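You operate a simulated robot arm through the tools that you are given. There is no shell and no other tool.

You are at the controls of a simulated two-armed robot. One attempt, no reset.

## Task
Open the shutters by the red shutter lever; set that window half open.
Fine: window latch off, red stay knob tight at the end.
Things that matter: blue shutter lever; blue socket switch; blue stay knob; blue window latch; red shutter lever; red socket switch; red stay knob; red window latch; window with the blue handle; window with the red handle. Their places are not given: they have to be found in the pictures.

The check looks at the end state, three seconds after you hand in, the way a careful person would. Anything else that was tipped, shoved, dropped, spilled or broken makes it a failure.

## Robot
Two 7-joint arms with fingered hands on one trunk that stands fixed in place. Base frame: the origin is at the foot of the trunk, x ahead of it, y to its left, z up; the work surface is at about z = 0.78. Lengths are in m, angles in degrees, forces in N, time in s.
The left shoulder is at [0.07, 0.157, 1.489], the right one opposite. With the tool pointing down near the work surface each hand reaches from about 0.1 to 0.78 m from the base axis, measured 20 degrees to its own side. Payload 5 kg a hand.
The TCP of each hand is the grasp point between the finger pads, 0.031 m short of the fingertips. In the tool frame z runs along the fingers and y along their closing line. Largest opening 0.156 m; the body of the gripper starts 0.088 m behind the TCP. The gripper is a hand of 4 fingers: y runs from the thumb to the fingers, the wrist lies at [0, 0, -0.249] in the tool frame, and closing takes about 1.5 s.
Orientation is told as [roll, pitch, yaw] about the base's x, y, z axes, in that order, counted from this pose: with the fingers straight down and closing along the base's y, the tool's x points along the base's -x, its y along +y and its z along -z.

## Interface
- The arms move only by the tool drive_tool. It takes "left_moves", "right_moves" or both (then of equal length, played together; a hand with none holds still); each is text: rows parted by semicolons, each of 6 numbers parted by spaces: the shift along the tool's x, y, z in mm, then the turn, a rotation vector about the tool's x, y, z in degrees. In form: x y z ax ay az; .... A call has 1 to 20 rows; each row shifts and turns the commanded pose from where the row before left it, along the tool's axes as they then stand. "left_jaw" and "right_jaw" are, for a hand that has rows, the gripper command, from -1 (shut) to 1 (fully open), values between in proportion, set as the call begins (left out, the last holds). Rows are played at 5 a second. More than 0.05 m and 8.6 degrees between two rows, or a gripper value outside its range, and nothing of the call is played. Where a pose cannot be reached the arm comes as near as it can. A force on the tool above 40 N (or 10 N above the force at the start of the call, whichever is more), or a blocked arm, ends the call early, and 0.2 s more pass. Each finger travels about 0.108 m/s and halts on what it meets, pressing with about 26 N; the grip force reading is that of the motor and also rises with nothing between the fingers. The clock runs only during rows and for 0.2 s after the last one: add rows that do not move to give the fingers time. The reply holds the time, the measured pose of the TCP, the force on the tool along the base axes, the opening and the grip force, in the units named above and with some noise, with the torque about the TCP (base axes, N m) and any sound that the robot's microphone picked up.
- Cameras (640 x 400 px; columns grow to the right, rows downward): "scene" is now at [0.133, 0.0367, 1.7244]; the picture's right is [0.40, -0.92, 0.00], its down [-0.49, -0.21, -0.85] and it looks along [0.78, 0.34, -0.53] (base axes); focal length 214 px, centre (320, 200). "left" rides on the left gripper at [-0.072, 0.002, -0.111] in its tool frame; the picture's right is [-0.02, -1.00, 0.00], its down [0.84, -0.02, -0.54] and it looks along [0.54, -0.01, 0.84] (tool axes); focal length 234 px, centre (320, 200). "right" rides on the right gripper at [0.072, 0.002, -0.111] in its tool frame; the picture's right is [-0.02, 1.00, 0.00], its down [-0.84, -0.02, -0.54] and it looks along [-0.54, -0.01, 0.84] (tool axes); focal length 234 px, centre (320, 200).
- get_image(camera): a new picture of that camera. No time passes.
- move_column(by): slides the trunk up (or, below 0, down) by that many m; the arms and the scene camera ride with it, the base frame stays. It gives what a move gives, with no picture.
- move_fingers(finger1, finger2, finger3, thumb_bend, hand): sets how far each is bent, from 0 (flat) to 1 (curled in); at 0.3 the hand is open as for a grip, at 0.7 the pads meet at the TCP. One left out holds its place. A second passes; each finger stops where it meets its share of the squeeze, and holds until it gets a number again. A gripper value or a shape takes the hand back. It gives what a move gives, with no picture; readings hold the bend of each and the force on the fingers (four entries, about 0 where the hand has none), thumb and palm.
- preshape(shape, hand): the hand has 4 fingers and takes this shape, open, in about a second: jaw (thumb against the fingers, like two jaws); tri (thumb and two fingers); tip (a fingertip pinch); poke (one finger out to press); point (the index stretched); flat (the hand flat); cup (the hand cupped); fist (a fist). The gripper value then closes the fingers along that shape, each until it touches; the sizes above hold for jaw. It gives what a move gives, with no picture.
- head_to(pan, tilt): turns the head with the scene camera to pan (to the left, within 86 degrees either way) and tilt (down, from -29 to 69), counted from straight ahead of the robot. It gives what a move gives.
- probe_pixels(camera, pixels): for up to 12 pixels [column, row] of the newest picture of that camera ("zoom" is the newest enlarged one), the place [x, y, z] in the base frame of the surface seen there, good to about 0.003 m. No time passes.
- inspect(camera, box): a new picture of the part [left, top, right, bottom] of that camera's present view, enlarged. No time passes.
- hand_in(): hands the job in; it is judged then, once.

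Unless the task says otherwise, let go and move clear before handing in.

The tools are called after "Call:" by a JSON object that holds its "fn" and its "kwargs". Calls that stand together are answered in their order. drive_tool: Moves the arms, as the interface text tells. Its arguments: {"type":"object","properties":{"left_moves":{"type":"string"},"left_jaw":{"type":"number"},"right_moves":{"type":"string"},"right_jaw":{"type":"number"}},"required":[]} The other tools are called the same way: move_column (by) slides the trunk up or down; preshape (shape, hand) gives the hand a shape; move_fingers (finger1, finger2, finger3, thumb_bend, hand) moves the fingers one by one; head_to (pan, tilt) turns the head that bears the scene camera; get_image (camera) takes a picture; probe_pixels (camera, pixels) gives the place of the surface under pixels of a picture; inspect (camera, box) takes an enlarged picture of a part of a camera's view; hand_in () hands the job in.

At the start:

```text
clock: 0.0
left_eef_pos: [0.4193, 0.4553, 1.676]
left_tool_rot: [0.1, 0.0, 0.1]
left_contact_force: [-0.2, -0.4, 0.0]
left_wrist_torque: [-0.03, -0.01, 0.01]
left_grip_width: 0.1559
left_finger_force: 0.0
left_shape: jaw
left_bend: [0.3, 0.3, 0.3, 0.3]
left_finger forces: [0.0, 0.0, 0.1, 0.0, 0.0, 0.1]
right_eef_pos: [0.5293, 0.075, 1.6766]
right_tool_rot: [0.0, 0.1, 0.0]
right_contact_force: [-0.5, -0.2, 0.4]
right_wrist_torque: [0.0, 0.02, -0.03]
right_grip_width: 0.1556
right_finger_force: 0.1
right_shape: jaw
right_bend: [0.3, 0.3, 0.3, 0.3]
right_finger forces: [0.0, 0.0, 0.1, 0.1, 0.0, 0.0]
trunk travel left (down, up): [-0.875, 0.065]
head pan, tilt: [23.5, 32.1]
```

scene: 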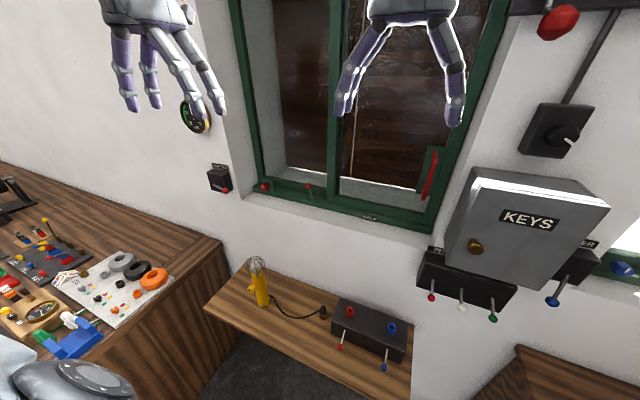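
right: 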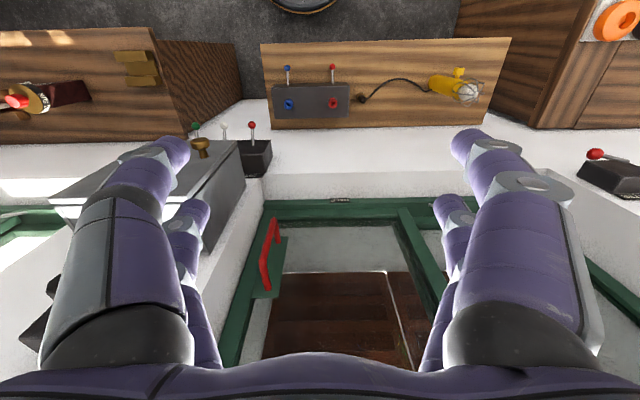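
left: 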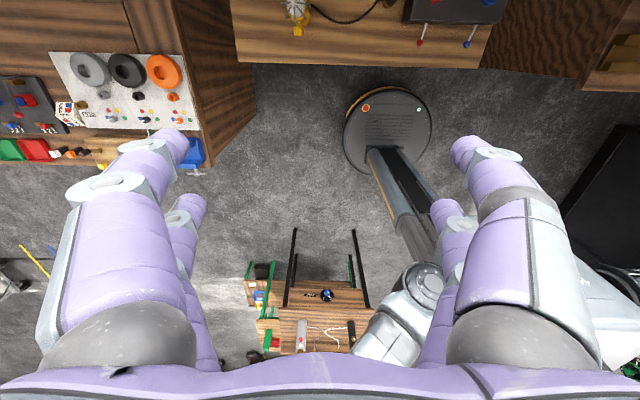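

The scene picture shows a green window with a red handle (about 430,175), a red knob at (265,187), a stay-like part at (308,190), a black box with a red lever at (220,180), and a red lever among others at (432,297). I'll enlarge these parts to identify them.

Call:
{"fn": "inspect", "kwargs": {"camera": "scene", "box": [180, 100, 340, 220]}}

Call:
{"fn": "inspect", "kwargs": {"camera": "scene", "box": [400, 120, 640, 330]}}

Call:
{"fn": "inspect", "kwargs": {"camera": "scene", "box": [230, 240, 430, 390]}}

Call:
{"fn": "inspect", "kwargs": {"camera": "scene", "box": [480, 0, 640, 180]}}

```text
3.33 times, centred on (260, 160) of scene
```

zoom: 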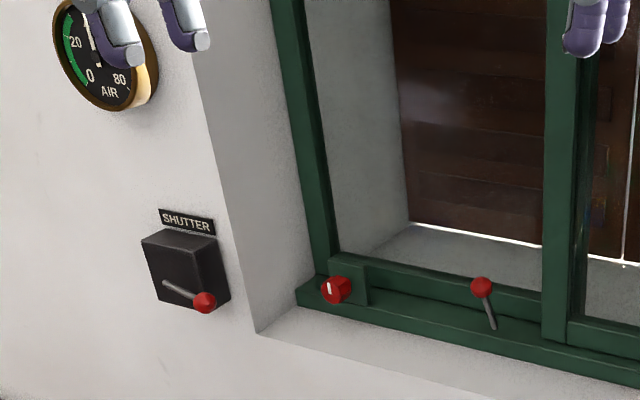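

```text
1.90 times, centred on (520, 225) of scene
```

zoom: 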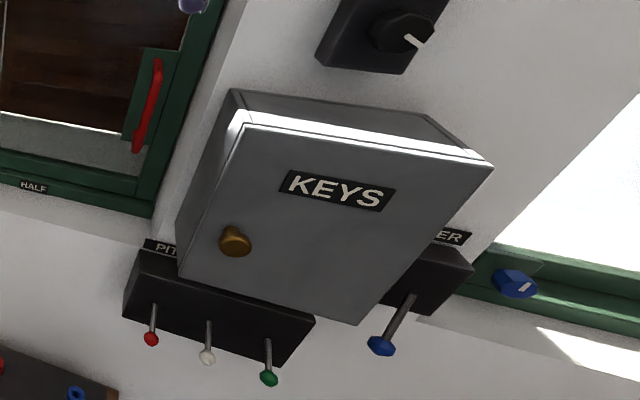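

```text
2.67 times, centred on (330, 315) of scene
```

zoom: 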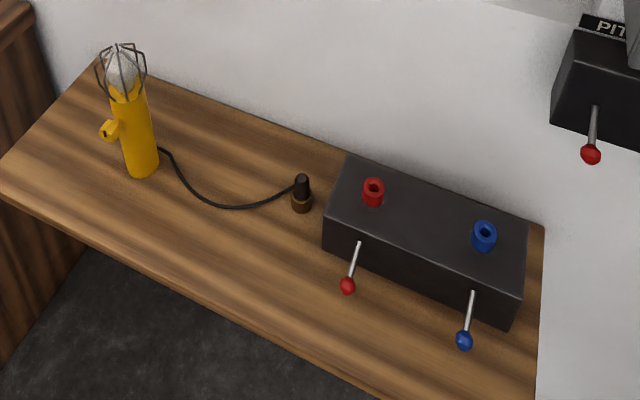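

```text
2.22 times, centred on (560, 90) of scene
```

zoom: 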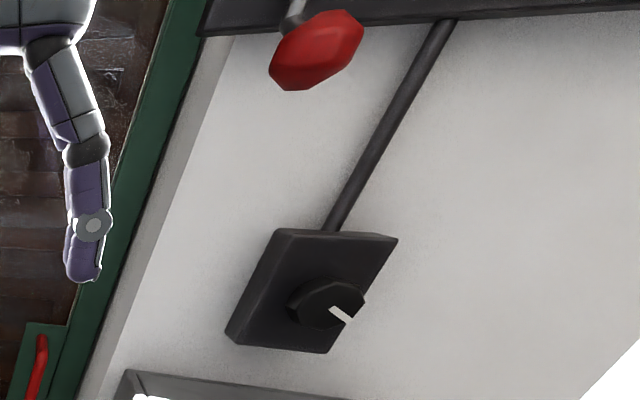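

The red shutter lever is at the left of the window (SHUTTER label), the red knob sits at the frame's bottom left, a red-tipped latch lever on the rail, and a "HALF" label is on the sill. I'll turn the head to see the whole window and probe positions.

Call:
{"fn": "head_to", "kwargs": {"pan": 10, "tilt": 15}}

Call:
{"fn": "get_image", "kwargs": {"camera": "scene"}}

```text
clock: 0.8
left_eef_pos: [0.418, 0.4542, 1.6761]
left_tool_rot: [0.1, 0.0, 0.2]
left_contact_force: [-0.1, -0.4, 0.6]
left_wrist_torque: [0.0, -0.02, 0.02]
left_grip_width: 0.156
left_finger_force: 0.0
left_shape: jaw
left_bend: [0.3, 0.3, 0.3, 0.3]
left_finger forces: [0.0, 0.0, 0.0, 0.0, 0.0, 0.1]
right_eef_pos: [0.5295, 0.0762, 1.6771]
right_tool_rot: [0.0, 0.0, 0.0]
right_contact_force: [-0.7, 0.0, -0.4]
right_wrist_torque: [-0.01, 0.02, 0.01]
right_grip_width: 0.1558
right_finger_force: 0.0
right_shape: jaw
right_bend: [0.3, 0.3, 0.3, 0.3]
right_finger forces: [0.0, 0.1, 0.1, 0.0, 0.0, 0.0]
trunk travel left (down, up): [-0.875, 0.065]
head pan, tilt: [10.0, 15.0]
```

```text
taken
```

scene: 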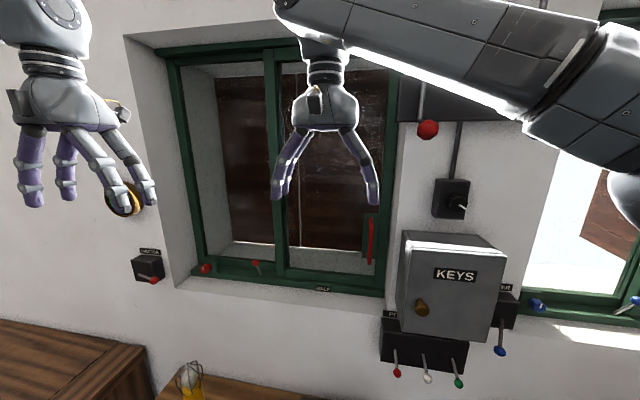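

Call:
{"fn": "inspect", "kwargs": {"camera": "scene", "box": [120, 200, 260, 300]}}

Call:
{"fn": "inspect", "kwargs": {"camera": "scene", "box": [240, 180, 420, 300]}}

Call:
{"fn": "probe_pixels", "kwargs": {"camera": "scene", "pixels": [[148, 265], [154, 280], [206, 268], [254, 263], [258, 272], [276, 274], [322, 289], [370, 220], [369, 262], [388, 150], [381, 293], [195, 277]]}}

```text
4.00 times, centred on (190, 250) of scene
```

zoom: 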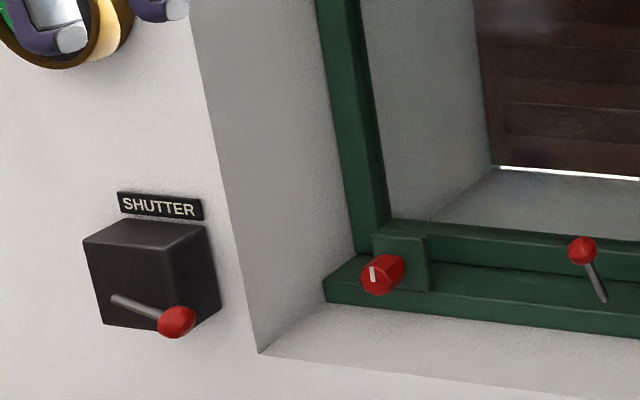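

```text
3.33 times, centred on (330, 240) of scene
```

zoom: 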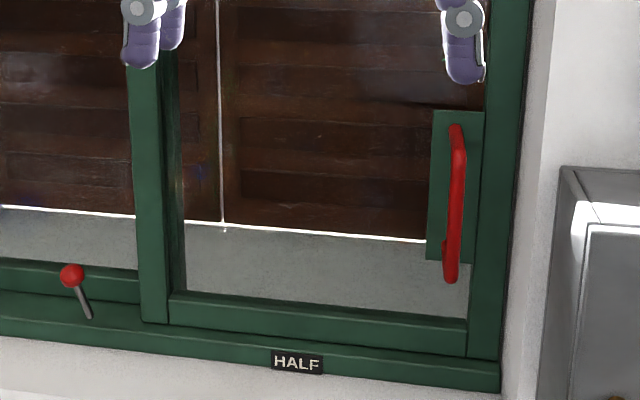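

```text
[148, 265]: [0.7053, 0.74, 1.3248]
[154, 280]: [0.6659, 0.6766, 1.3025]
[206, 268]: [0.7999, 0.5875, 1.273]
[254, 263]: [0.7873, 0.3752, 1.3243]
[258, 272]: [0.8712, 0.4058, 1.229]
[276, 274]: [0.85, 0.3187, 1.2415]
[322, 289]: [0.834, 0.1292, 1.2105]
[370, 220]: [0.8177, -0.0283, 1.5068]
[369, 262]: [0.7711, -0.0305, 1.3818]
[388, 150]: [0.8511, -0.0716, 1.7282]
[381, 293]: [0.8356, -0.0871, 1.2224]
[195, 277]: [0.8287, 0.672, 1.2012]
```

The window looks like a sliding sash on the x≈0.83 plane with the handle at y≈-0.03 and the HALF mark at y≈0.13. I'll look at the gauge, and at the rest of the wall, before moving.

Call:
{"fn": "head_to", "kwargs": {"pan": -10, "tilt": 5}}

Call:
{"fn": "get_image", "kwargs": {"camera": "scene"}}

Call:
{"fn": "head_to", "kwargs": {"pan": -40, "tilt": 20}}

Call:
{"fn": "get_image", "kwargs": {"camera": "scene"}}

Call:
{"fn": "head_to", "kwargs": {"pan": 50, "tilt": 15}}

Call:
{"fn": "get_image", "kwargs": {"camera": "scene"}}

```text
clock: 1.6
left_eef_pos: [0.4189, 0.4557, 1.6769]
left_tool_rot: [0.0, -0.1, 0.1]
left_contact_force: [-0.3, -0.3, -1.1]
left_wrist_torque: [0.01, 0.0, 0.03]
left_grip_width: 0.1558
left_finger_force: 0.1
left_shape: jaw
left_bend: [0.3, 0.3, 0.3, 0.3]
left_finger forces: [0.0, 0.0, 0.1, 0.1, 0.0, 0.1]
right_eef_pos: [0.5291, 0.077, 1.6768]
right_tool_rot: [0.1, 0.1, 0.0]
right_contact_force: [0.4, -0.4, -0.2]
right_wrist_torque: [0.0, -0.02, 0.0]
right_grip_width: 0.1562
right_finger_force: 0.0
right_shape: jaw
right_bend: [0.3, 0.3, 0.3, 0.3]
right_finger forces: [0.0, 0.1, 0.0, 0.0, 0.0, 0.0]
trunk travel left (down, up): [-0.875, 0.065]
head pan, tilt: [-10.0, 5.0]
```

```text
taken
```

scene: 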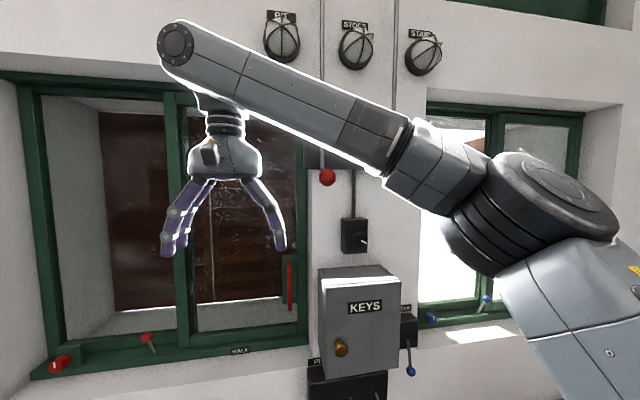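

```text
clock: 2.6
left_eef_pos: [0.4199, 0.4561, 1.6757]
left_tool_rot: [0.0, 0.1, 0.0]
left_contact_force: [0.5, 0.3, 0.9]
left_wrist_torque: [0.0, -0.02, 0.02]
left_grip_width: 0.1559
left_finger_force: 0.1
left_shape: jaw
left_bend: [0.3, 0.3, 0.3, 0.3]
left_finger forces: [0.0, 0.1, 0.0, 0.1, 0.0, 0.1]
right_eef_pos: [0.529, 0.0767, 1.6785]
right_tool_rot: [0.1, 0.0, 0.0]
right_contact_force: [0.5, 0.4, 0.4]
right_wrist_torque: [-0.02, 0.02, -0.01]
right_grip_width: 0.1558
right_finger_force: 0.0
right_shape: jaw
right_bend: [0.3, 0.3, 0.3, 0.3]
right_finger forces: [0.0, 0.0, 0.0, 0.0, 0.0, 0.0]
trunk travel left (down, up): [-0.875, 0.065]
head pan, tilt: [-40.0, 20.0]
```

```text
taken
```

scene: 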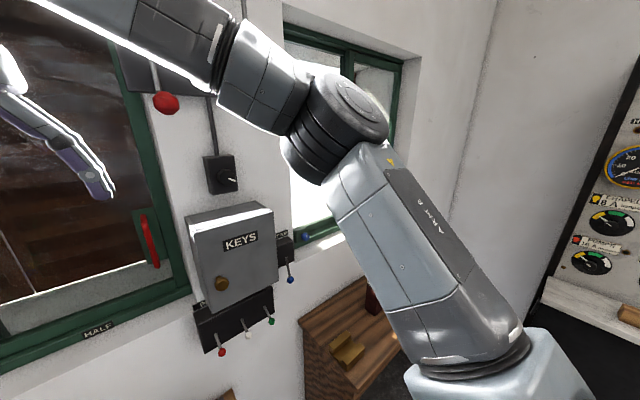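

```text
clock: 4.2
left_eef_pos: [0.4184, 0.455, 1.6771]
left_tool_rot: [0.0, 0.0, 0.1]
left_contact_force: [-0.2, 0.5, -1.2]
left_wrist_torque: [0.02, 0.01, 0.0]
left_grip_width: 0.156
left_finger_force: 0.1
left_shape: jaw
left_bend: [0.3, 0.3, 0.3, 0.3]
left_finger forces: [0.0, 0.0, 0.0, 0.0, 0.0, 0.1]
right_eef_pos: [0.5293, 0.0756, 1.6779]
right_tool_rot: [0.0, 0.0, 0.0]
right_contact_force: [0.2, -0.6, 0.7]
right_wrist_torque: [-0.02, -0.01, -0.01]
right_grip_width: 0.1558
right_finger_force: 0.0
right_shape: jaw
right_bend: [0.3, 0.3, 0.3, 0.3]
right_finger forces: [0.1, 0.0, 0.0, 0.1, 0.0, 0.1]
trunk travel left (down, up): [-0.875, 0.065]
head pan, tilt: [50.0, 15.0]
```

```text
taken
```

scene: 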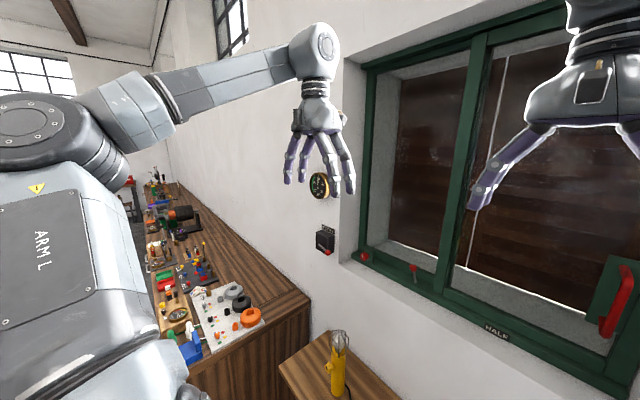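

I'll compare with the blue set (its shutters appear open) in closer views to learn which lever and latch positions mean what.

Call:
{"fn": "head_to", "kwargs": {"pan": -15, "tilt": 20}}

Call:
{"fn": "get_image", "kwargs": {"camera": "scene"}}

Call:
{"fn": "inspect", "kwargs": {"camera": "scene", "box": [360, 160, 560, 290]}}

Call:
{"fn": "inspect", "kwargs": {"camera": "scene", "box": [0, 200, 160, 300]}}

```text
clock: 5.6
left_eef_pos: [0.4187, 0.4544, 1.676]
left_tool_rot: [0.0, 0.0, 0.1]
left_contact_force: [0.0, 0.3, 0.7]
left_wrist_torque: [0.04, 0.04, -0.06]
left_grip_width: 0.1559
left_finger_force: 0.1
left_shape: jaw
left_bend: [0.3, 0.3, 0.3, 0.3]
left_finger forces: [0.0, 0.0, 0.1, 0.0, 0.1, 0.0]
right_eef_pos: [0.5301, 0.0744, 1.6781]
right_tool_rot: [-0.1, 0.1, 0.0]
right_contact_force: [-0.5, -0.1, -0.4]
right_wrist_torque: [0.04, 0.0, -0.04]
right_grip_width: 0.1561
right_finger_force: 0.2
right_shape: jaw
right_bend: [0.3, 0.3, 0.3, 0.3]
right_finger forces: [0.0, 0.0, 0.0, 0.0, 0.0, 0.0]
trunk travel left (down, up): [-0.875, 0.065]
head pan, tilt: [-15.0, 20.0]
```

```text
taken
```

scene: 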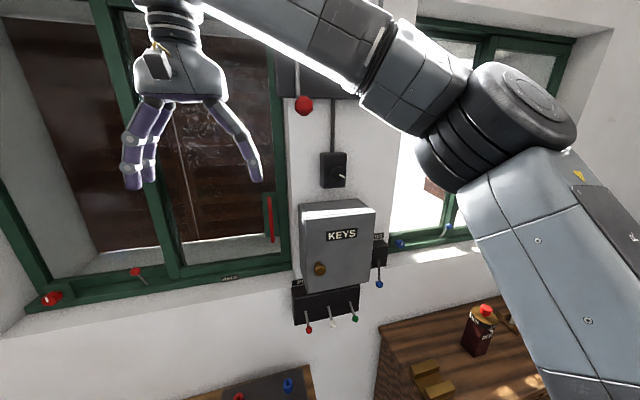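

```text
3.08 times, centred on (460, 225) of scene
```

zoom: 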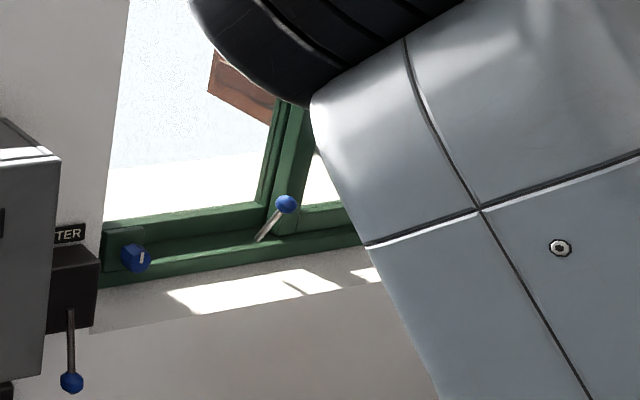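

```text
4.00 times, centred on (80, 250) of scene
```

zoom: 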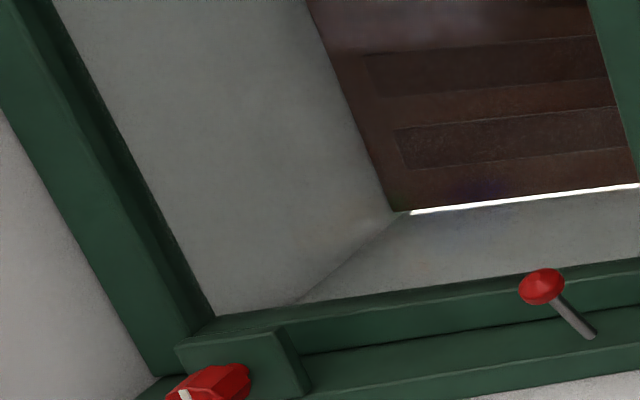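

Now I'll take accurate probes of the red latch, knob, and shutter lever with the head pointed at them.

Call:
{"fn": "head_to", "kwargs": {"pan": 28, "tilt": 28}}

Call:
{"fn": "inspect", "kwargs": {"camera": "scene", "box": [240, 110, 400, 210]}}

Call:
{"fn": "get_image", "kwargs": {"camera": "scene"}}

```text
clock: 6.7
left_eef_pos: [0.4192, 0.4546, 1.6766]
left_tool_rot: [0.0, 0.0, 0.1]
left_contact_force: [0.5, -0.4, -0.1]
left_wrist_torque: [0.01, -0.03, 0.0]
left_grip_width: 0.1559
left_finger_force: 0.1
left_shape: jaw
left_bend: [0.3, 0.3, 0.3, 0.3]
left_finger forces: [0.1, 0.1, 0.1, 0.1, 0.0, 0.0]
right_eef_pos: [0.5286, 0.0758, 1.6779]
right_tool_rot: [0.0, 0.1, 0.1]
right_contact_force: [-0.9, -0.7, -0.1]
right_wrist_torque: [0.03, 0.0, 0.03]
right_grip_width: 0.1559
right_finger_force: 0.0
right_shape: jaw
right_bend: [0.3, 0.3, 0.3, 0.3]
right_finger forces: [0.1, 0.0, 0.0, 0.1, 0.0, 0.1]
trunk travel left (down, up): [-0.875, 0.065]
head pan, tilt: [28.0, 28.0]
```

```text
4.00 times, centred on (320, 160) of scene
```

zoom: 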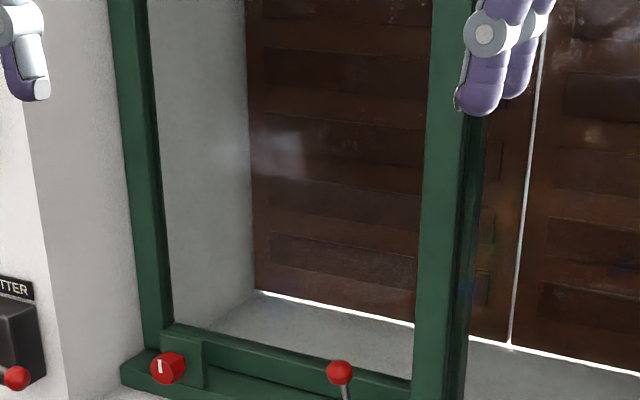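

```text
taken
```

scene: 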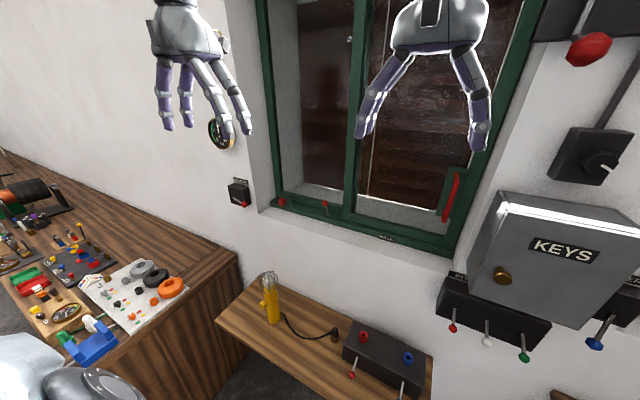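

Call:
{"fn": "inspect", "kwargs": {"camera": "scene", "box": [260, 180, 360, 240]}}

Call:
{"fn": "probe_pixels", "kwargs": {"camera": "zoom", "pixels": [[140, 140], [120, 145], [410, 155], [425, 185], [420, 172], [170, 130], [330, 150], [560, 240], [300, 200], [70, 100], [350, 140], [580, 200]]}}

Call:
{"fn": "inspect", "kwargs": {"camera": "scene", "box": [215, 165, 275, 215]}}

```text
6.40 times, centred on (310, 210) of scene
```

zoom: 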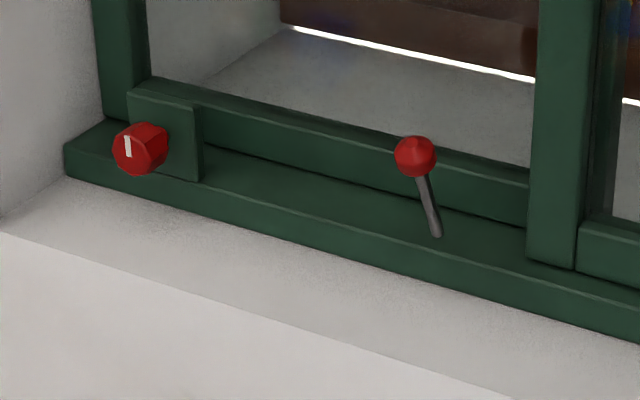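

```text
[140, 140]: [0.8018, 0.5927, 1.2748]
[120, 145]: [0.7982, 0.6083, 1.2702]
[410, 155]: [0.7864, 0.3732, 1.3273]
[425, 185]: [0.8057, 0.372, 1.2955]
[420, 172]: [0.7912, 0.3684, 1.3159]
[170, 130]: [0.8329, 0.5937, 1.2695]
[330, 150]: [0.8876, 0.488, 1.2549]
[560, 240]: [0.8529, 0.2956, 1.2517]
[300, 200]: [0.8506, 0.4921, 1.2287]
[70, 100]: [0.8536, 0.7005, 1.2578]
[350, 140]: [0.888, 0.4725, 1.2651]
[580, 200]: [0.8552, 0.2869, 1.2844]
```

```text
8.00 times, centred on (245, 190) of scene
```

zoom: 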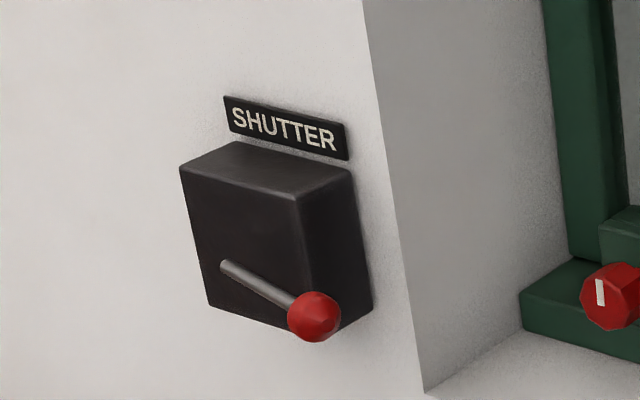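

The latch stem seems to lean out towards the robot from the sill. I'll probe the shutter box and its lever, the stem base, the cabinet, and other obstacles.

Call:
{"fn": "probe_pixels", "kwargs": {"camera": "zoom", "pixels": [[225, 265], [312, 318], [260, 285], [290, 310], [240, 200], [290, 195], [210, 300], [365, 290], [285, 130], [340, 190], [300, 330], [330, 300]]}}

Call:
{"fn": "get_image", "kwargs": {"camera": "scene"}}

Call:
{"fn": "probe_pixels", "kwargs": {"camera": "scene", "pixels": [[502, 275], [500, 210], [575, 320], [453, 327], [451, 190], [446, 215], [443, 200], [472, 215], [386, 238], [270, 285], [365, 336], [326, 214]]}}

```text
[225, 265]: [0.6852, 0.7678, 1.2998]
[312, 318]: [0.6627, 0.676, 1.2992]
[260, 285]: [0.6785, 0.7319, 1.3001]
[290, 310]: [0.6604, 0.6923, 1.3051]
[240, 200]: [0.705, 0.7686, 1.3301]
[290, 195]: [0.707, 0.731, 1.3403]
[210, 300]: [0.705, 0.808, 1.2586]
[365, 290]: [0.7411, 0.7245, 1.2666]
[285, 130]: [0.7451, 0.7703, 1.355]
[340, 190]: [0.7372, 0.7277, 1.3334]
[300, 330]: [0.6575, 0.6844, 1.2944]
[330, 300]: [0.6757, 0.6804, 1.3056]
```

```text
taken
```

scene: 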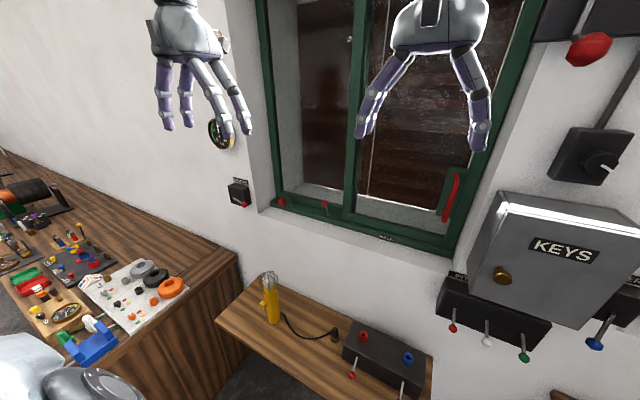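

```text
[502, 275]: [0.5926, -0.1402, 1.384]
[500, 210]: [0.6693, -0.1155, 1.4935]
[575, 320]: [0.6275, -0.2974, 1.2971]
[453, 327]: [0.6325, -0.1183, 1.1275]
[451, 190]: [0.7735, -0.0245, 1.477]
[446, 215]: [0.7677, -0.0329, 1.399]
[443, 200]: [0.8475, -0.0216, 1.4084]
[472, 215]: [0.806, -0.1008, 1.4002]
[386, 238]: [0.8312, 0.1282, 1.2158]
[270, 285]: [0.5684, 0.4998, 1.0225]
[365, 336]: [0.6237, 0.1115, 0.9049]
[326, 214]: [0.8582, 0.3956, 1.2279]
```

The red shutter lever lies sideways (ball at y≈0.678, pivot about y≈0.77, z≈1.30), while the blue one seems to hang down. I'll look closer at the blue lever for its pivot geometry.

Call:
{"fn": "head_to", "kwargs": {"pan": -22, "tilt": 35}}

Call:
{"fn": "get_image", "kwargs": {"camera": "scene"}}

Call:
{"fn": "inspect", "kwargs": {"camera": "scene", "box": [340, 130, 440, 210]}}

```text
clock: 7.9
left_eef_pos: [0.4187, 0.4554, 1.6755]
left_tool_rot: [0.0, 0.0, 0.1]
left_contact_force: [-0.3, 0.3, 0.7]
left_wrist_torque: [0.0, 0.01, -0.01]
left_grip_width: 0.1561
left_finger_force: 0.1
left_shape: jaw
left_bend: [0.3, 0.3, 0.3, 0.3]
left_finger forces: [0.0, 0.0, 0.0, 0.0, 0.1, 0.0]
right_eef_pos: [0.5293, 0.0769, 1.6777]
right_tool_rot: [0.1, -0.1, 0.1]
right_contact_force: [0.0, 0.0, -0.5]
right_wrist_torque: [0.0, 0.0, -0.05]
right_grip_width: 0.1559
right_finger_force: 0.1
right_shape: jaw
right_bend: [0.3, 0.3, 0.3, 0.3]
right_finger forces: [0.0, 0.0, 0.0, 0.0, 0.1, 0.1]
trunk travel left (down, up): [-0.875, 0.065]
head pan, tilt: [-22.0, 35.0]
```

```text
taken
```

scene: 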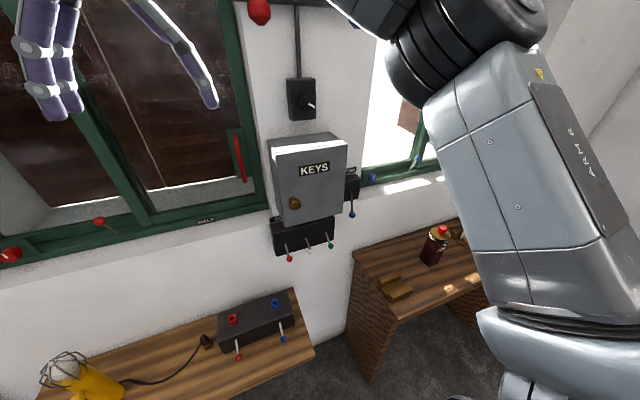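

```text
5.00 times, centred on (390, 170) of scene
```

zoom: 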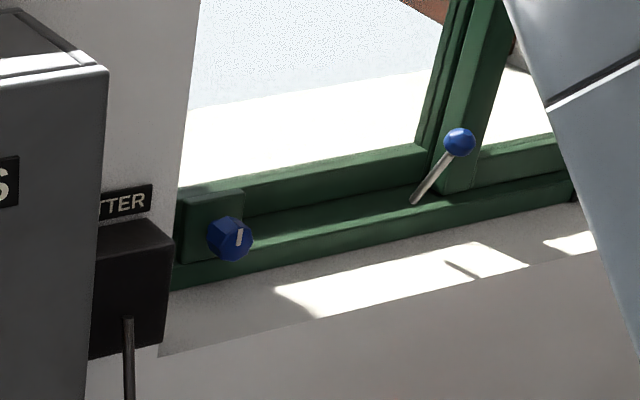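

Call:
{"fn": "probe_pixels", "kwargs": {"camera": "zoom", "pixels": [[458, 142], [438, 172], [413, 202], [412, 207], [232, 238], [127, 325], [128, 380], [475, 150], [440, 145], [300, 240], [470, 175], [150, 270]]}}

Call:
{"fn": "inspect", "kwargs": {"camera": "scene", "box": [320, 160, 400, 230]}}

Call:
{"fn": "probe_pixels", "kwargs": {"camera": "zoom", "pixels": [[260, 440], [264, 200], [262, 250], [264, 300], [262, 340], [260, 370], [250, 380], [262, 400]]}}

```text
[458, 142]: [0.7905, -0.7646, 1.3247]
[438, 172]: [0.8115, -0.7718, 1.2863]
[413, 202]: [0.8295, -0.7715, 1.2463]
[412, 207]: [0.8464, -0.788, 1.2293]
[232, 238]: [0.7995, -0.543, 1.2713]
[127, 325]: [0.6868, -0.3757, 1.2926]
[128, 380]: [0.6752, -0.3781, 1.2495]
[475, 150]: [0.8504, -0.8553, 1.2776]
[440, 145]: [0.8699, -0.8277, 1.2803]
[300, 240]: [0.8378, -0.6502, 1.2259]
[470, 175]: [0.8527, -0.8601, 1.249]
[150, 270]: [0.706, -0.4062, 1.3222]
```

```text
5.71 times, centred on (360, 195) of scene
```

zoom: 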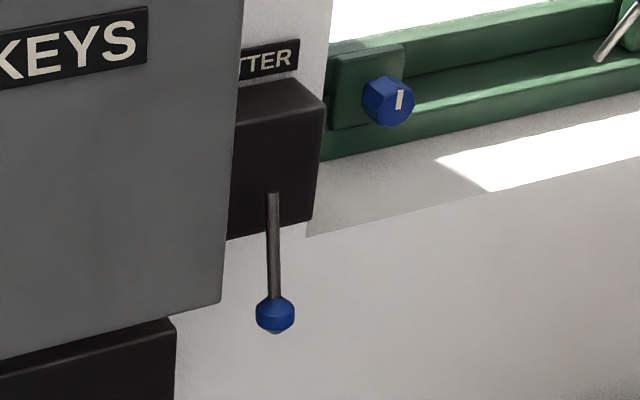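

```text
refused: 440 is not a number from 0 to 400
```

The blue set (shutters open) has its lever pointing straight down about a wall-normal pivot, while red's points right, so red should turn down a quarter turn. I'll bring the left hand to point forward in front of the window for a close look at the latch, and move the right hand out of view.

Call:
{"fn": "drive_tool", "kwargs": {"left_moves": "-20 0 44 0 0 0; -20 0 44 0 0 0; -20 0 44 0 0 0; -20 0 44 0 0 0; -20 0 44 0 0 0; 0 0 0 0 -8.2 0; 0 0 0 0 -8.2 0; 0 0 0 0 -8.2 0; 0 0 0 0 -8.2 0; 0 0 0 0 -8.2 0; 0 0 0 0 -8.2 0; 0 0 0 0 -8.2 0; 0 0 0 0 -8.2 0; 0 0 0 0 -8.2 0; 0 0 0 0 -8.2 0; 0 0 0 0 -8.0 0", "right_moves": "10 -13 0 0 0 0; 10 -13 0 0 0 0; 10 -13 0 0 0 0; 10 -13 0 0 0 0; 10 -13 0 0 0 0; 10 -13 0 0 0 0; 10 -13 0 0 0 0; 10 -13 0 0 0 0; 10 -13 0 0 0 0; 10 -13 0 0 0 0; 10 -13 0 0 0 0; 10 -13 0 0 0 0; 10 -13 0 0 0 0; 10 -13 0 0 0 0; 10 -13 0 0 0 0; 10 -13 0 0 0 0"}}

Call:
{"fn": "head_to", "kwargs": {"pan": 15, "tilt": 20}}

Call:
{"fn": "get_image", "kwargs": {"camera": "scene"}}

Call:
{"fn": "get_image", "kwargs": {"camera": "left"}}

```text
clock: 11.3
left_eef_pos: [0.5194, 0.4545, 1.458]
left_tool_rot: [152.4, -89.9, -152.2]
left_contact_force: [0.9, -0.3, 1.1]
left_wrist_torque: [-0.01, 0.01, 0.0]
left_grip_width: 0.1559
left_finger_force: 0.0
left_shape: jaw
left_bend: [0.3, 0.3, 0.3, 0.3]
left_finger forces: [0.1, 0.0, 0.0, 0.0, 0.0, 0.1]
right_eef_pos: [0.3695, -0.133, 1.6782]
right_tool_rot: [0.1, 0.1, 0.2]
right_contact_force: [0.0, 0.8, -0.8]
right_wrist_torque: [-0.01, 0.0, -0.01]
right_grip_width: 0.156
right_finger_force: 0.0
right_shape: jaw
right_bend: [0.3, 0.3, 0.3, 0.3]
right_finger forces: [0.1, 0.1, 0.0, 0.1, 0.0, 0.0]
trunk travel left (down, up): [-0.875, 0.065]
head pan, tilt: [-22.0, 35.0]
```

```text
clock: 12.3
left_eef_pos: [0.5191, 0.4539, 1.4572]
left_tool_rot: [-16.6, -90.0, 16.7]
left_contact_force: [-0.5, -0.2, 1.2]
left_wrist_torque: [0.01, 0.01, 0.03]
left_grip_width: 0.1561
left_finger_force: 0.0
left_shape: jaw
left_bend: [0.3, 0.3, 0.3, 0.3]
left_finger forces: [0.1, 0.0, 0.0, 0.1, 0.0, 0.1]
right_eef_pos: [0.3692, -0.1337, 1.6774]
right_tool_rot: [-0.1, 0.0, 0.1]
right_contact_force: [-0.1, 0.1, -0.5]
right_wrist_torque: [-0.01, 0.01, 0.0]
right_grip_width: 0.1558
right_finger_force: 0.2
right_shape: jaw
right_bend: [0.3, 0.3, 0.3, 0.3]
right_finger forces: [0.1, 0.0, 0.0, 0.0, 0.0, 0.0]
trunk travel left (down, up): [-0.875, 0.065]
head pan, tilt: [15.0, 20.0]
```

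```text
taken
```

scene: 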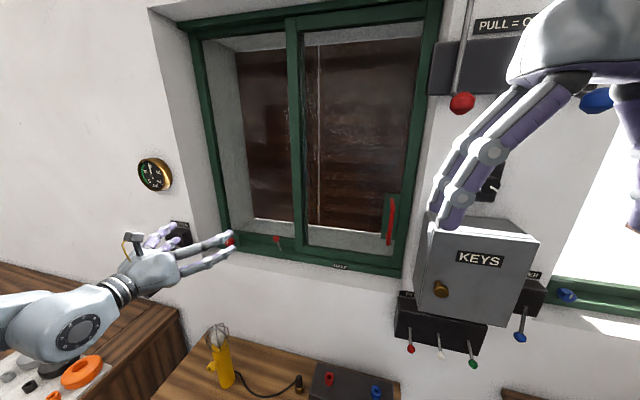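

```text
taken
```

left: 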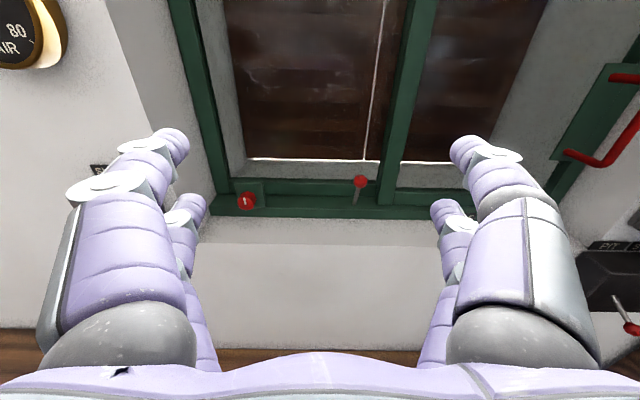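

The hand is forward-facing and the left camera sees the latch at (360,185) and the knob at (246,200). I'll enlarge the window's lower rail and the "PULL" sign.

Call:
{"fn": "inspect", "kwargs": {"camera": "left", "box": [200, 130, 460, 230]}}

Call:
{"fn": "inspect", "kwargs": {"camera": "scene", "box": [370, 0, 640, 240]}}

Call:
{"fn": "inspect", "kwargs": {"camera": "scene", "box": [200, 180, 440, 300]}}

```text
2.46 times, centred on (330, 180) of left
```

zoom: 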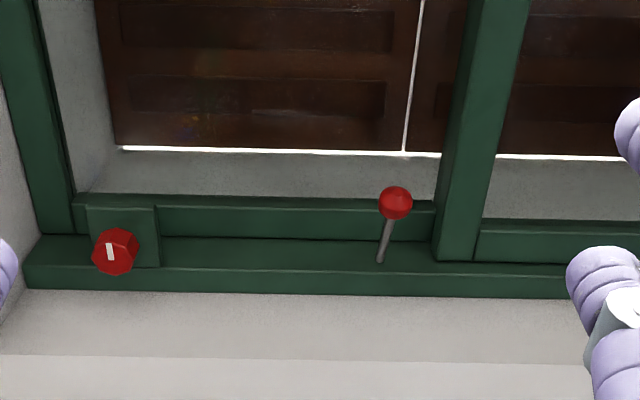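

```text
1.67 times, centred on (505, 120) of scene
```

zoom: 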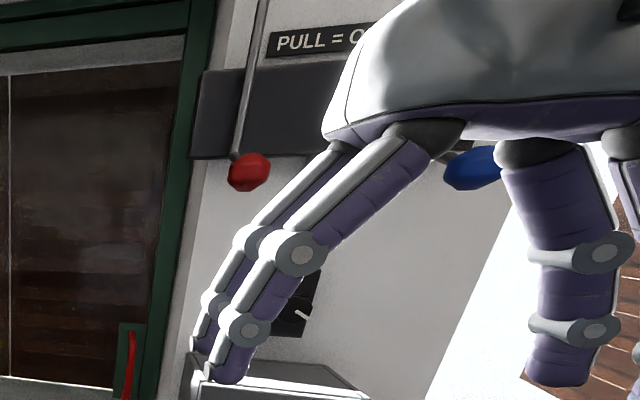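

```text
2.67 times, centred on (320, 240) of scene
```

zoom: 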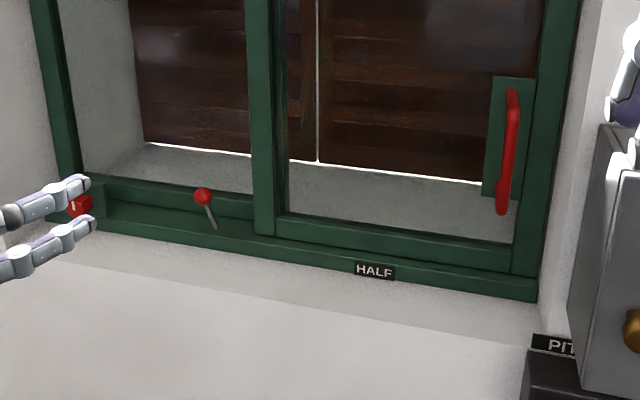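

Let me probe the sash and frame geometry from this last zoom.

Call:
{"fn": "probe_pixels", "kwargs": {"camera": "zoom", "pixels": [[252, 150], [273, 150], [263, 180], [285, 150], [400, 240], [495, 140], [532, 120], [545, 120], [560, 120], [374, 270], [180, 205], [62, 130]]}}

Call:
{"fn": "probe_pixels", "kwargs": {"camera": "scene", "pixels": [[389, 240], [392, 205], [391, 220], [296, 150], [302, 150], [306, 150], [408, 150], [413, 150], [425, 150], [434, 150], [205, 130], [192, 130]]}}

```text
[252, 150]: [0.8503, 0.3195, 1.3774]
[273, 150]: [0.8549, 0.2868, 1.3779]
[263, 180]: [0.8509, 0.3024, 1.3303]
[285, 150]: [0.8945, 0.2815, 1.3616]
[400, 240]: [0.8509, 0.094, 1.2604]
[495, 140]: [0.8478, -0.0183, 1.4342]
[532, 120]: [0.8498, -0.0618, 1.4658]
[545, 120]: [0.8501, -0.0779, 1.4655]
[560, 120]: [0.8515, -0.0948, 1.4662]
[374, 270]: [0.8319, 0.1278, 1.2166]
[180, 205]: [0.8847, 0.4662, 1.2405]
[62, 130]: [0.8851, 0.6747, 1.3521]
```

```text
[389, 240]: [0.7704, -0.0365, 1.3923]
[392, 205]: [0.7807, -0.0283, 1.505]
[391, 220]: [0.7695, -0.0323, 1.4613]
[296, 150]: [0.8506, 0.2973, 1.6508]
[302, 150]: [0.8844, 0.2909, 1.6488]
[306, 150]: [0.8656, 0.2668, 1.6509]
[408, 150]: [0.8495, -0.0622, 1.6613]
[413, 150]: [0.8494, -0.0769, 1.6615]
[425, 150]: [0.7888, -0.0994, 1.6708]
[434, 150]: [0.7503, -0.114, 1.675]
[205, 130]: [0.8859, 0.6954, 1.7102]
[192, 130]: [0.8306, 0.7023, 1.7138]
```

The front sash has its face at x≈0.85 and edges at y≈0.325 and -0.09; the handle is at y≈-0.032 and HALF at y≈0.128. Before gripping small knobs I need to know where the digits are, so I'll probe the fingertips in the left picture.

Call:
{"fn": "probe_pixels", "kwargs": {"camera": "left", "pixels": [[170, 145], [150, 165], [192, 208], [185, 240], [468, 150], [490, 170], [445, 212], [455, 240], [110, 230], [530, 240], [360, 182], [246, 201]]}}

Call:
{"fn": "inspect", "kwargs": {"camera": "left", "box": [0, 100, 640, 400]}}

```text
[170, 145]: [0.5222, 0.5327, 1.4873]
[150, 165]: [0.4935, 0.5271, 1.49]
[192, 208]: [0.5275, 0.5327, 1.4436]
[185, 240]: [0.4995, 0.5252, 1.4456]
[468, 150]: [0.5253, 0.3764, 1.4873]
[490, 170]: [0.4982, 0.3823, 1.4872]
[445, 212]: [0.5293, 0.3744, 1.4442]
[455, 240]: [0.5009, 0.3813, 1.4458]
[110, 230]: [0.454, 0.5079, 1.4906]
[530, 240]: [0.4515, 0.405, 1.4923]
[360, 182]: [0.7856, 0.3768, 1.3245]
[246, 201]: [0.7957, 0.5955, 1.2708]
```

```text
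1.00 times, centred on (320, 250) of left (not enlarged: the box is as wide or as high as the picture)
```

zoom: 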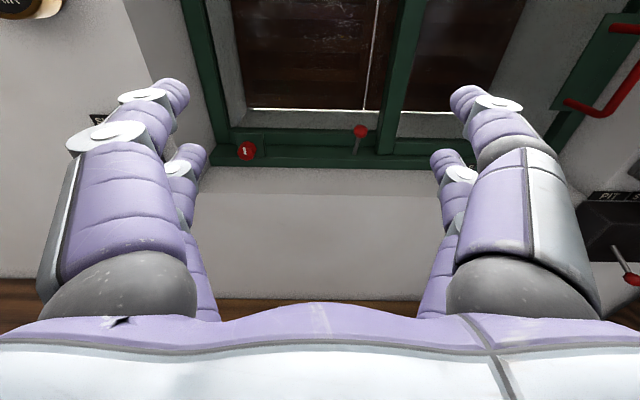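

The digits come in two pairs at tool x≈±21 mm. I'll place the hand rolled so the lever lies between both pairs (one at the ball, one at the stem), pre-positioning in front of the red shutter lever.

Call:
{"fn": "drive_tool", "kwargs": {"left_moves": "22.6 35.7 5.7 0 0 0; 22.6 35.7 5.7 0 0 0; 22.6 35.7 5.7 0 0 0; 22.6 35.7 5.7 0 0 0; 22.6 35.7 5.7 0 0 0; 22.6 35.7 5.7 0 0 0; 22.6 35.7 5.7 0 0 0; 0 0 0 0 0 -8.2; 0 0 0 0 0 -8.2; 0 0 0 0 0 -8.2; 0 0 0 0 0 -8.2; 0 0 0 0 0 -8.2; 0 0 0 0 0 -8.2; 0 0 0 0 0 -8.2; 0 0 0 0 0 -8.2; 0 0 0 0 0 -8.2; 0 0 0 0 0 -8.2; 0 0 0 0 0 -8.0", "left_jaw": -0.3}}

Call:
{"fn": "get_image", "kwargs": {"camera": "left"}}

Call:
{"fn": "head_to", "kwargs": {"pan": 35, "tilt": 25}}

Call:
{"fn": "get_image", "kwargs": {"camera": "scene"}}

```text
clock: 16.1
left_eef_pos: [0.557, 0.7064, 1.2982]
left_tool_rot: [-90.0, 0.2, 90.1]
left_contact_force: [-0.1, 0.8, -0.6]
left_wrist_torque: [-0.02, 0.0, -0.01]
left_grip_width: 0.055
left_finger_force: 0.1
left_shape: jaw
left_bend: [0.73, 0.73, 0.73, 0.7]
left_finger forces: [0.1, 0.1, 0.0, 0.1, 0.0, 0.0]
right_eef_pos: [0.3699, -0.1328, 1.6769]
right_tool_rot: [0.0, 0.0, 0.0]
right_contact_force: [0.5, 0.3, 0.2]
right_wrist_torque: [-0.02, -0.01, -0.01]
right_grip_width: 0.1559
right_finger_force: 0.1
right_shape: jaw
right_bend: [0.3, 0.3, 0.3, 0.3]
right_finger forces: [0.0, 0.0, 0.0, 0.0, 0.0, 0.0]
trunk travel left (down, up): [-0.875, 0.065]
head pan, tilt: [15.0, 20.0]
```

```text
taken
```

left: 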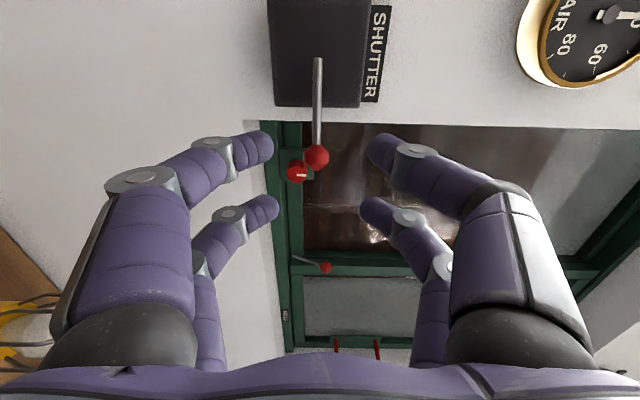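

```text
clock: 16.9
left_eef_pos: [0.5595, 0.7062, 1.2992]
left_tool_rot: [-90.1, 0.1, 90.1]
left_contact_force: [0.1, -0.2, 0.2]
left_wrist_torque: [-0.02, -0.02, -0.01]
left_grip_width: 0.0549
left_finger_force: 0.1
left_shape: jaw
left_bend: [0.73, 0.73, 0.73, 0.7]
left_finger forces: [0.1, 0.1, 0.0, 0.0, 0.1, 0.0]
right_eef_pos: [0.3698, -0.1331, 1.6767]
right_tool_rot: [0.0, 0.0, 0.0]
right_contact_force: [-0.2, 0.8, 0.4]
right_wrist_torque: [-0.03, -0.01, 0.01]
right_grip_width: 0.1562
right_finger_force: 0.1
right_shape: jaw
right_bend: [0.3, 0.3, 0.3, 0.3]
right_finger forces: [0.0, 0.0, 0.0, 0.0, 0.0, 0.0]
trunk travel left (down, up): [-0.875, 0.065]
head pan, tilt: [35.0, 25.0]
```

```text
taken
```

scene: 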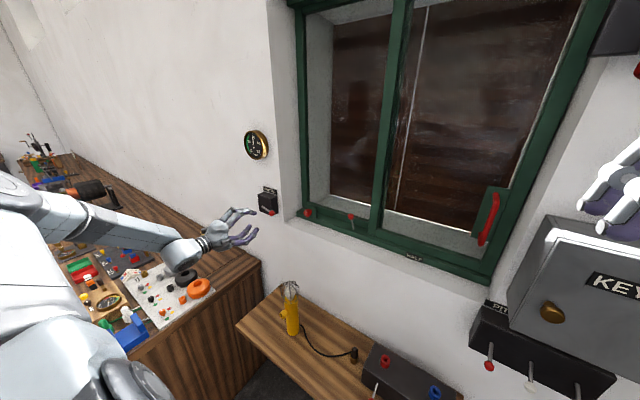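

The lever lies centred between the two jaws (ball at (317,157), stem up to (318,60)). I'll probe the ball, stem and fingertips to set the forward distance.

Call:
{"fn": "probe_pixels", "kwargs": {"camera": "left", "pixels": [[317, 157], [318, 140], [318, 100], [318, 62], [300, 80], [265, 145], [372, 145], [270, 205], [368, 205], [305, 157], [329, 157], [317, 168]]}}

```text
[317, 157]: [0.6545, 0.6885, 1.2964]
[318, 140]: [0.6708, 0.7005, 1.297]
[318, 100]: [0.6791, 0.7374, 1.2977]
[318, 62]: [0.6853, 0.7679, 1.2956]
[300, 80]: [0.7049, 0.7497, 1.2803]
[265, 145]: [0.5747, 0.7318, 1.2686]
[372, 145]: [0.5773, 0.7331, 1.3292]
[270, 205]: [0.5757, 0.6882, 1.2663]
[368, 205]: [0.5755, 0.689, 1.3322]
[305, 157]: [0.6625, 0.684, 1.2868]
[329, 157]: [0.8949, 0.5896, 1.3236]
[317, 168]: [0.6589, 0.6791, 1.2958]
```

The ball centre is about (0.667, 0.684, 1.297) with pivot y≈0.768. I'll move forward 100 mm, narrow the jaws around the lever, and check.

Call:
{"fn": "drive_tool", "kwargs": {"left_moves": "0 0 25 0 0 0; 0 0 25 0 0 0; 0 0 25 0 0 0; 0 0 25 0 0 0"}}

Call:
{"fn": "drive_tool", "kwargs": {"left_moves": "0 0 0 0 0 0; 0 0 0 0 0 0; 0 0 0 0 0 0", "left_jaw": -0.6}}

Call:
{"fn": "get_image", "kwargs": {"camera": "left"}}

```text
clock: 17.9
left_eef_pos: [0.6572, 0.7049, 1.3003]
left_tool_rot: [-90.0, 0.0, 90.0]
left_contact_force: [0.1, -0.5, 0.1]
left_wrist_torque: [0.0, -0.01, 0.02]
left_grip_width: 0.0552
left_finger_force: 0.0
left_shape: jaw
left_bend: [0.73, 0.73, 0.73, 0.7]
left_finger forces: [0.0, 0.0, 0.0, 0.1, 0.1, 0.1]
right_eef_pos: [0.3708, -0.1327, 1.6764]
right_tool_rot: [-0.1, 0.0, 0.1]
right_contact_force: [0.0, 0.1, -0.1]
right_wrist_torque: [-0.02, -0.01, 0.0]
right_grip_width: 0.1558
right_finger_force: 0.1
right_shape: jaw
right_bend: [0.3, 0.3, 0.3, 0.3]
right_finger forces: [0.0, 0.0, 0.0, 0.0, 0.0, 0.1]
trunk travel left (down, up): [-0.875, 0.065]
head pan, tilt: [35.0, 25.0]
```

```text
clock: 18.7
left_eef_pos: [0.6567, 0.703, 1.3001]
left_tool_rot: [-90.1, 0.0, 90.1]
left_contact_force: [-0.3, -0.6, 0.7]
left_wrist_torque: [-0.03, 0.03, 0.0]
left_grip_width: 0.0317
left_finger_force: 0.1
left_shape: jaw
left_bend: [0.73, 0.73, 0.73, 0.7]
left_finger forces: [0.1, 0.0, 0.1, 0.1, 0.0, 0.1]
right_eef_pos: [0.3704, -0.1314, 1.6771]
right_tool_rot: [-0.1, 0.0, 0.0]
right_contact_force: [-0.9, -0.3, 0.8]
right_wrist_torque: [-0.02, 0.02, 0.02]
right_grip_width: 0.1559
right_finger_force: 0.0
right_shape: jaw
right_bend: [0.3, 0.3, 0.3, 0.3]
right_finger forces: [0.1, 0.0, 0.0, 0.0, 0.0, 0.0]
trunk travel left (down, up): [-0.875, 0.065]
head pan, tilt: [35.0, 25.0]
```

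```text
taken
```

left: 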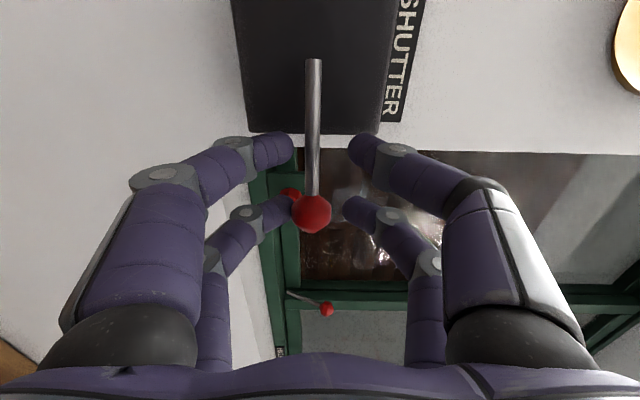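

The lever is caged between the jaws with no contact force. I'll swing the hand 45° down around the pivot first and check.

Call:
{"fn": "drive_tool", "kwargs": {"left_moves": "-0.55 8.36 0 0 0 7.5; -0.55 8.36 0 0 0 7.5; -0.55 8.36 0 0 0 7.5; -0.55 8.36 0 0 0 7.5; -0.55 8.36 0 0 0 7.5; -0.55 8.36 0 0 0 7.5"}}

Call:
{"fn": "get_image", "kwargs": {"camera": "left"}}

Call:
{"fn": "get_image", "kwargs": {"camera": "scene"}}

```text
clock: 20.1
left_eef_pos: [0.6595, 0.724, 1.2547]
left_tool_rot: [-90.0, -45.1, 90.1]
left_contact_force: [0.5, -1.9, 0.3]
left_wrist_torque: [0.0, 0.04, 0.0]
left_grip_width: 0.0317
left_finger_force: 0.0
left_shape: jaw
left_bend: [0.73, 0.73, 0.72, 0.7]
left_finger forces: [0.0, 0.0, 1.4, 0.1, 0.0, 0.0]
right_eef_pos: [0.3684, -0.133, 1.6778]
right_tool_rot: [-0.1, -0.1, 0.0]
right_contact_force: [0.1, -0.4, 0.3]
right_wrist_torque: [0.0, -0.02, -0.01]
right_grip_width: 0.1561
right_finger_force: 0.1
right_shape: jaw
right_bend: [0.3, 0.3, 0.3, 0.3]
right_finger forces: [0.1, 0.0, 0.1, 0.1, 0.0, 0.0]
trunk travel left (down, up): [-0.875, 0.065]
head pan, tilt: [35.0, 25.0]
```

```text
taken
```

left: 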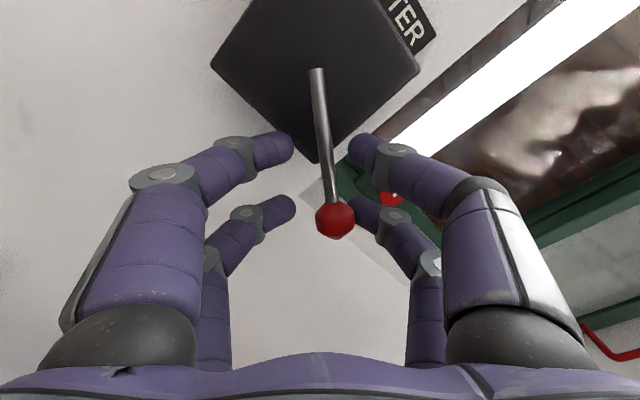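

```text
taken
```

scene: 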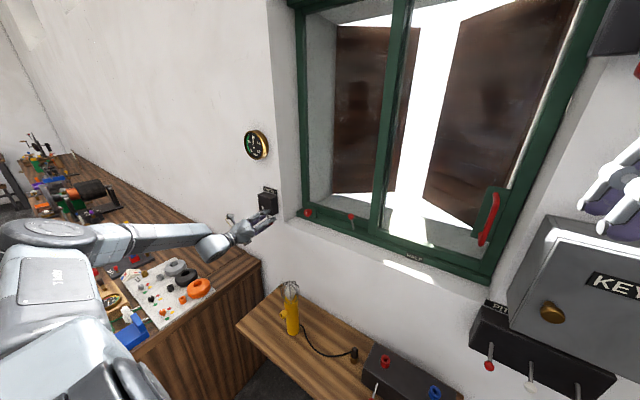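

The shutters are swinging open as the lever goes down (light gap at (420,150)), with little force. I'll continue another 45° plus a bit.

Call:
{"fn": "drive_tool", "kwargs": {"left_moves": "-0.55 8.36 0 0 0 7.5; -0.55 8.36 0 0 0 7.5; -0.55 8.36 0 0 0 7.5; -0.55 8.36 0 0 0 7.5; -0.55 8.36 0 0 0 7.5; -0.55 8.36 0 0 0 7.5; -0.4 5.5 0 0 0 5"}}

Call:
{"fn": "get_image", "kwargs": {"camera": "left"}}

Call:
{"fn": "get_image", "kwargs": {"camera": "scene"}}

```text
clock: 21.7
left_eef_pos: [0.6591, 0.7758, 1.235]
left_tool_rot: [90.1, -84.9, -90.0]
left_contact_force: [0.5, -1.9, -0.6]
left_wrist_torque: [0.01, 0.0, 0.02]
left_grip_width: 0.0317
left_finger_force: 0.0
left_shape: jaw
left_bend: [0.73, 0.73, 0.72, 0.7]
left_finger forces: [0.1, 0.0, 1.7, 0.0, 0.0, 0.0]
right_eef_pos: [0.3699, -0.134, 1.6777]
right_tool_rot: [0.0, -0.1, -0.1]
right_contact_force: [-0.2, 0.0, 0.2]
right_wrist_torque: [-0.02, 0.03, 0.03]
right_grip_width: 0.1559
right_finger_force: 0.1
right_shape: jaw
right_bend: [0.3, 0.3, 0.3, 0.3]
right_finger forces: [0.0, 0.1, 0.1, 0.1, 0.1, 0.0]
trunk travel left (down, up): [-0.875, 0.065]
head pan, tilt: [35.0, 25.0]
```

```text
taken
```

left: 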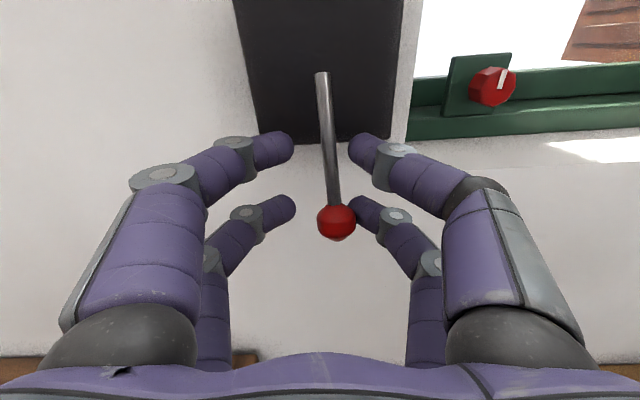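

```text
taken
```

scene: 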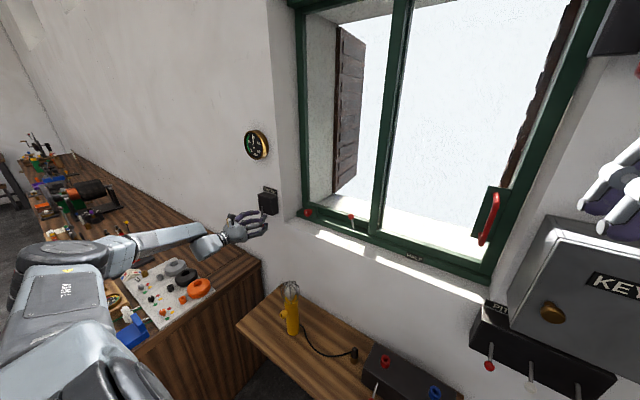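

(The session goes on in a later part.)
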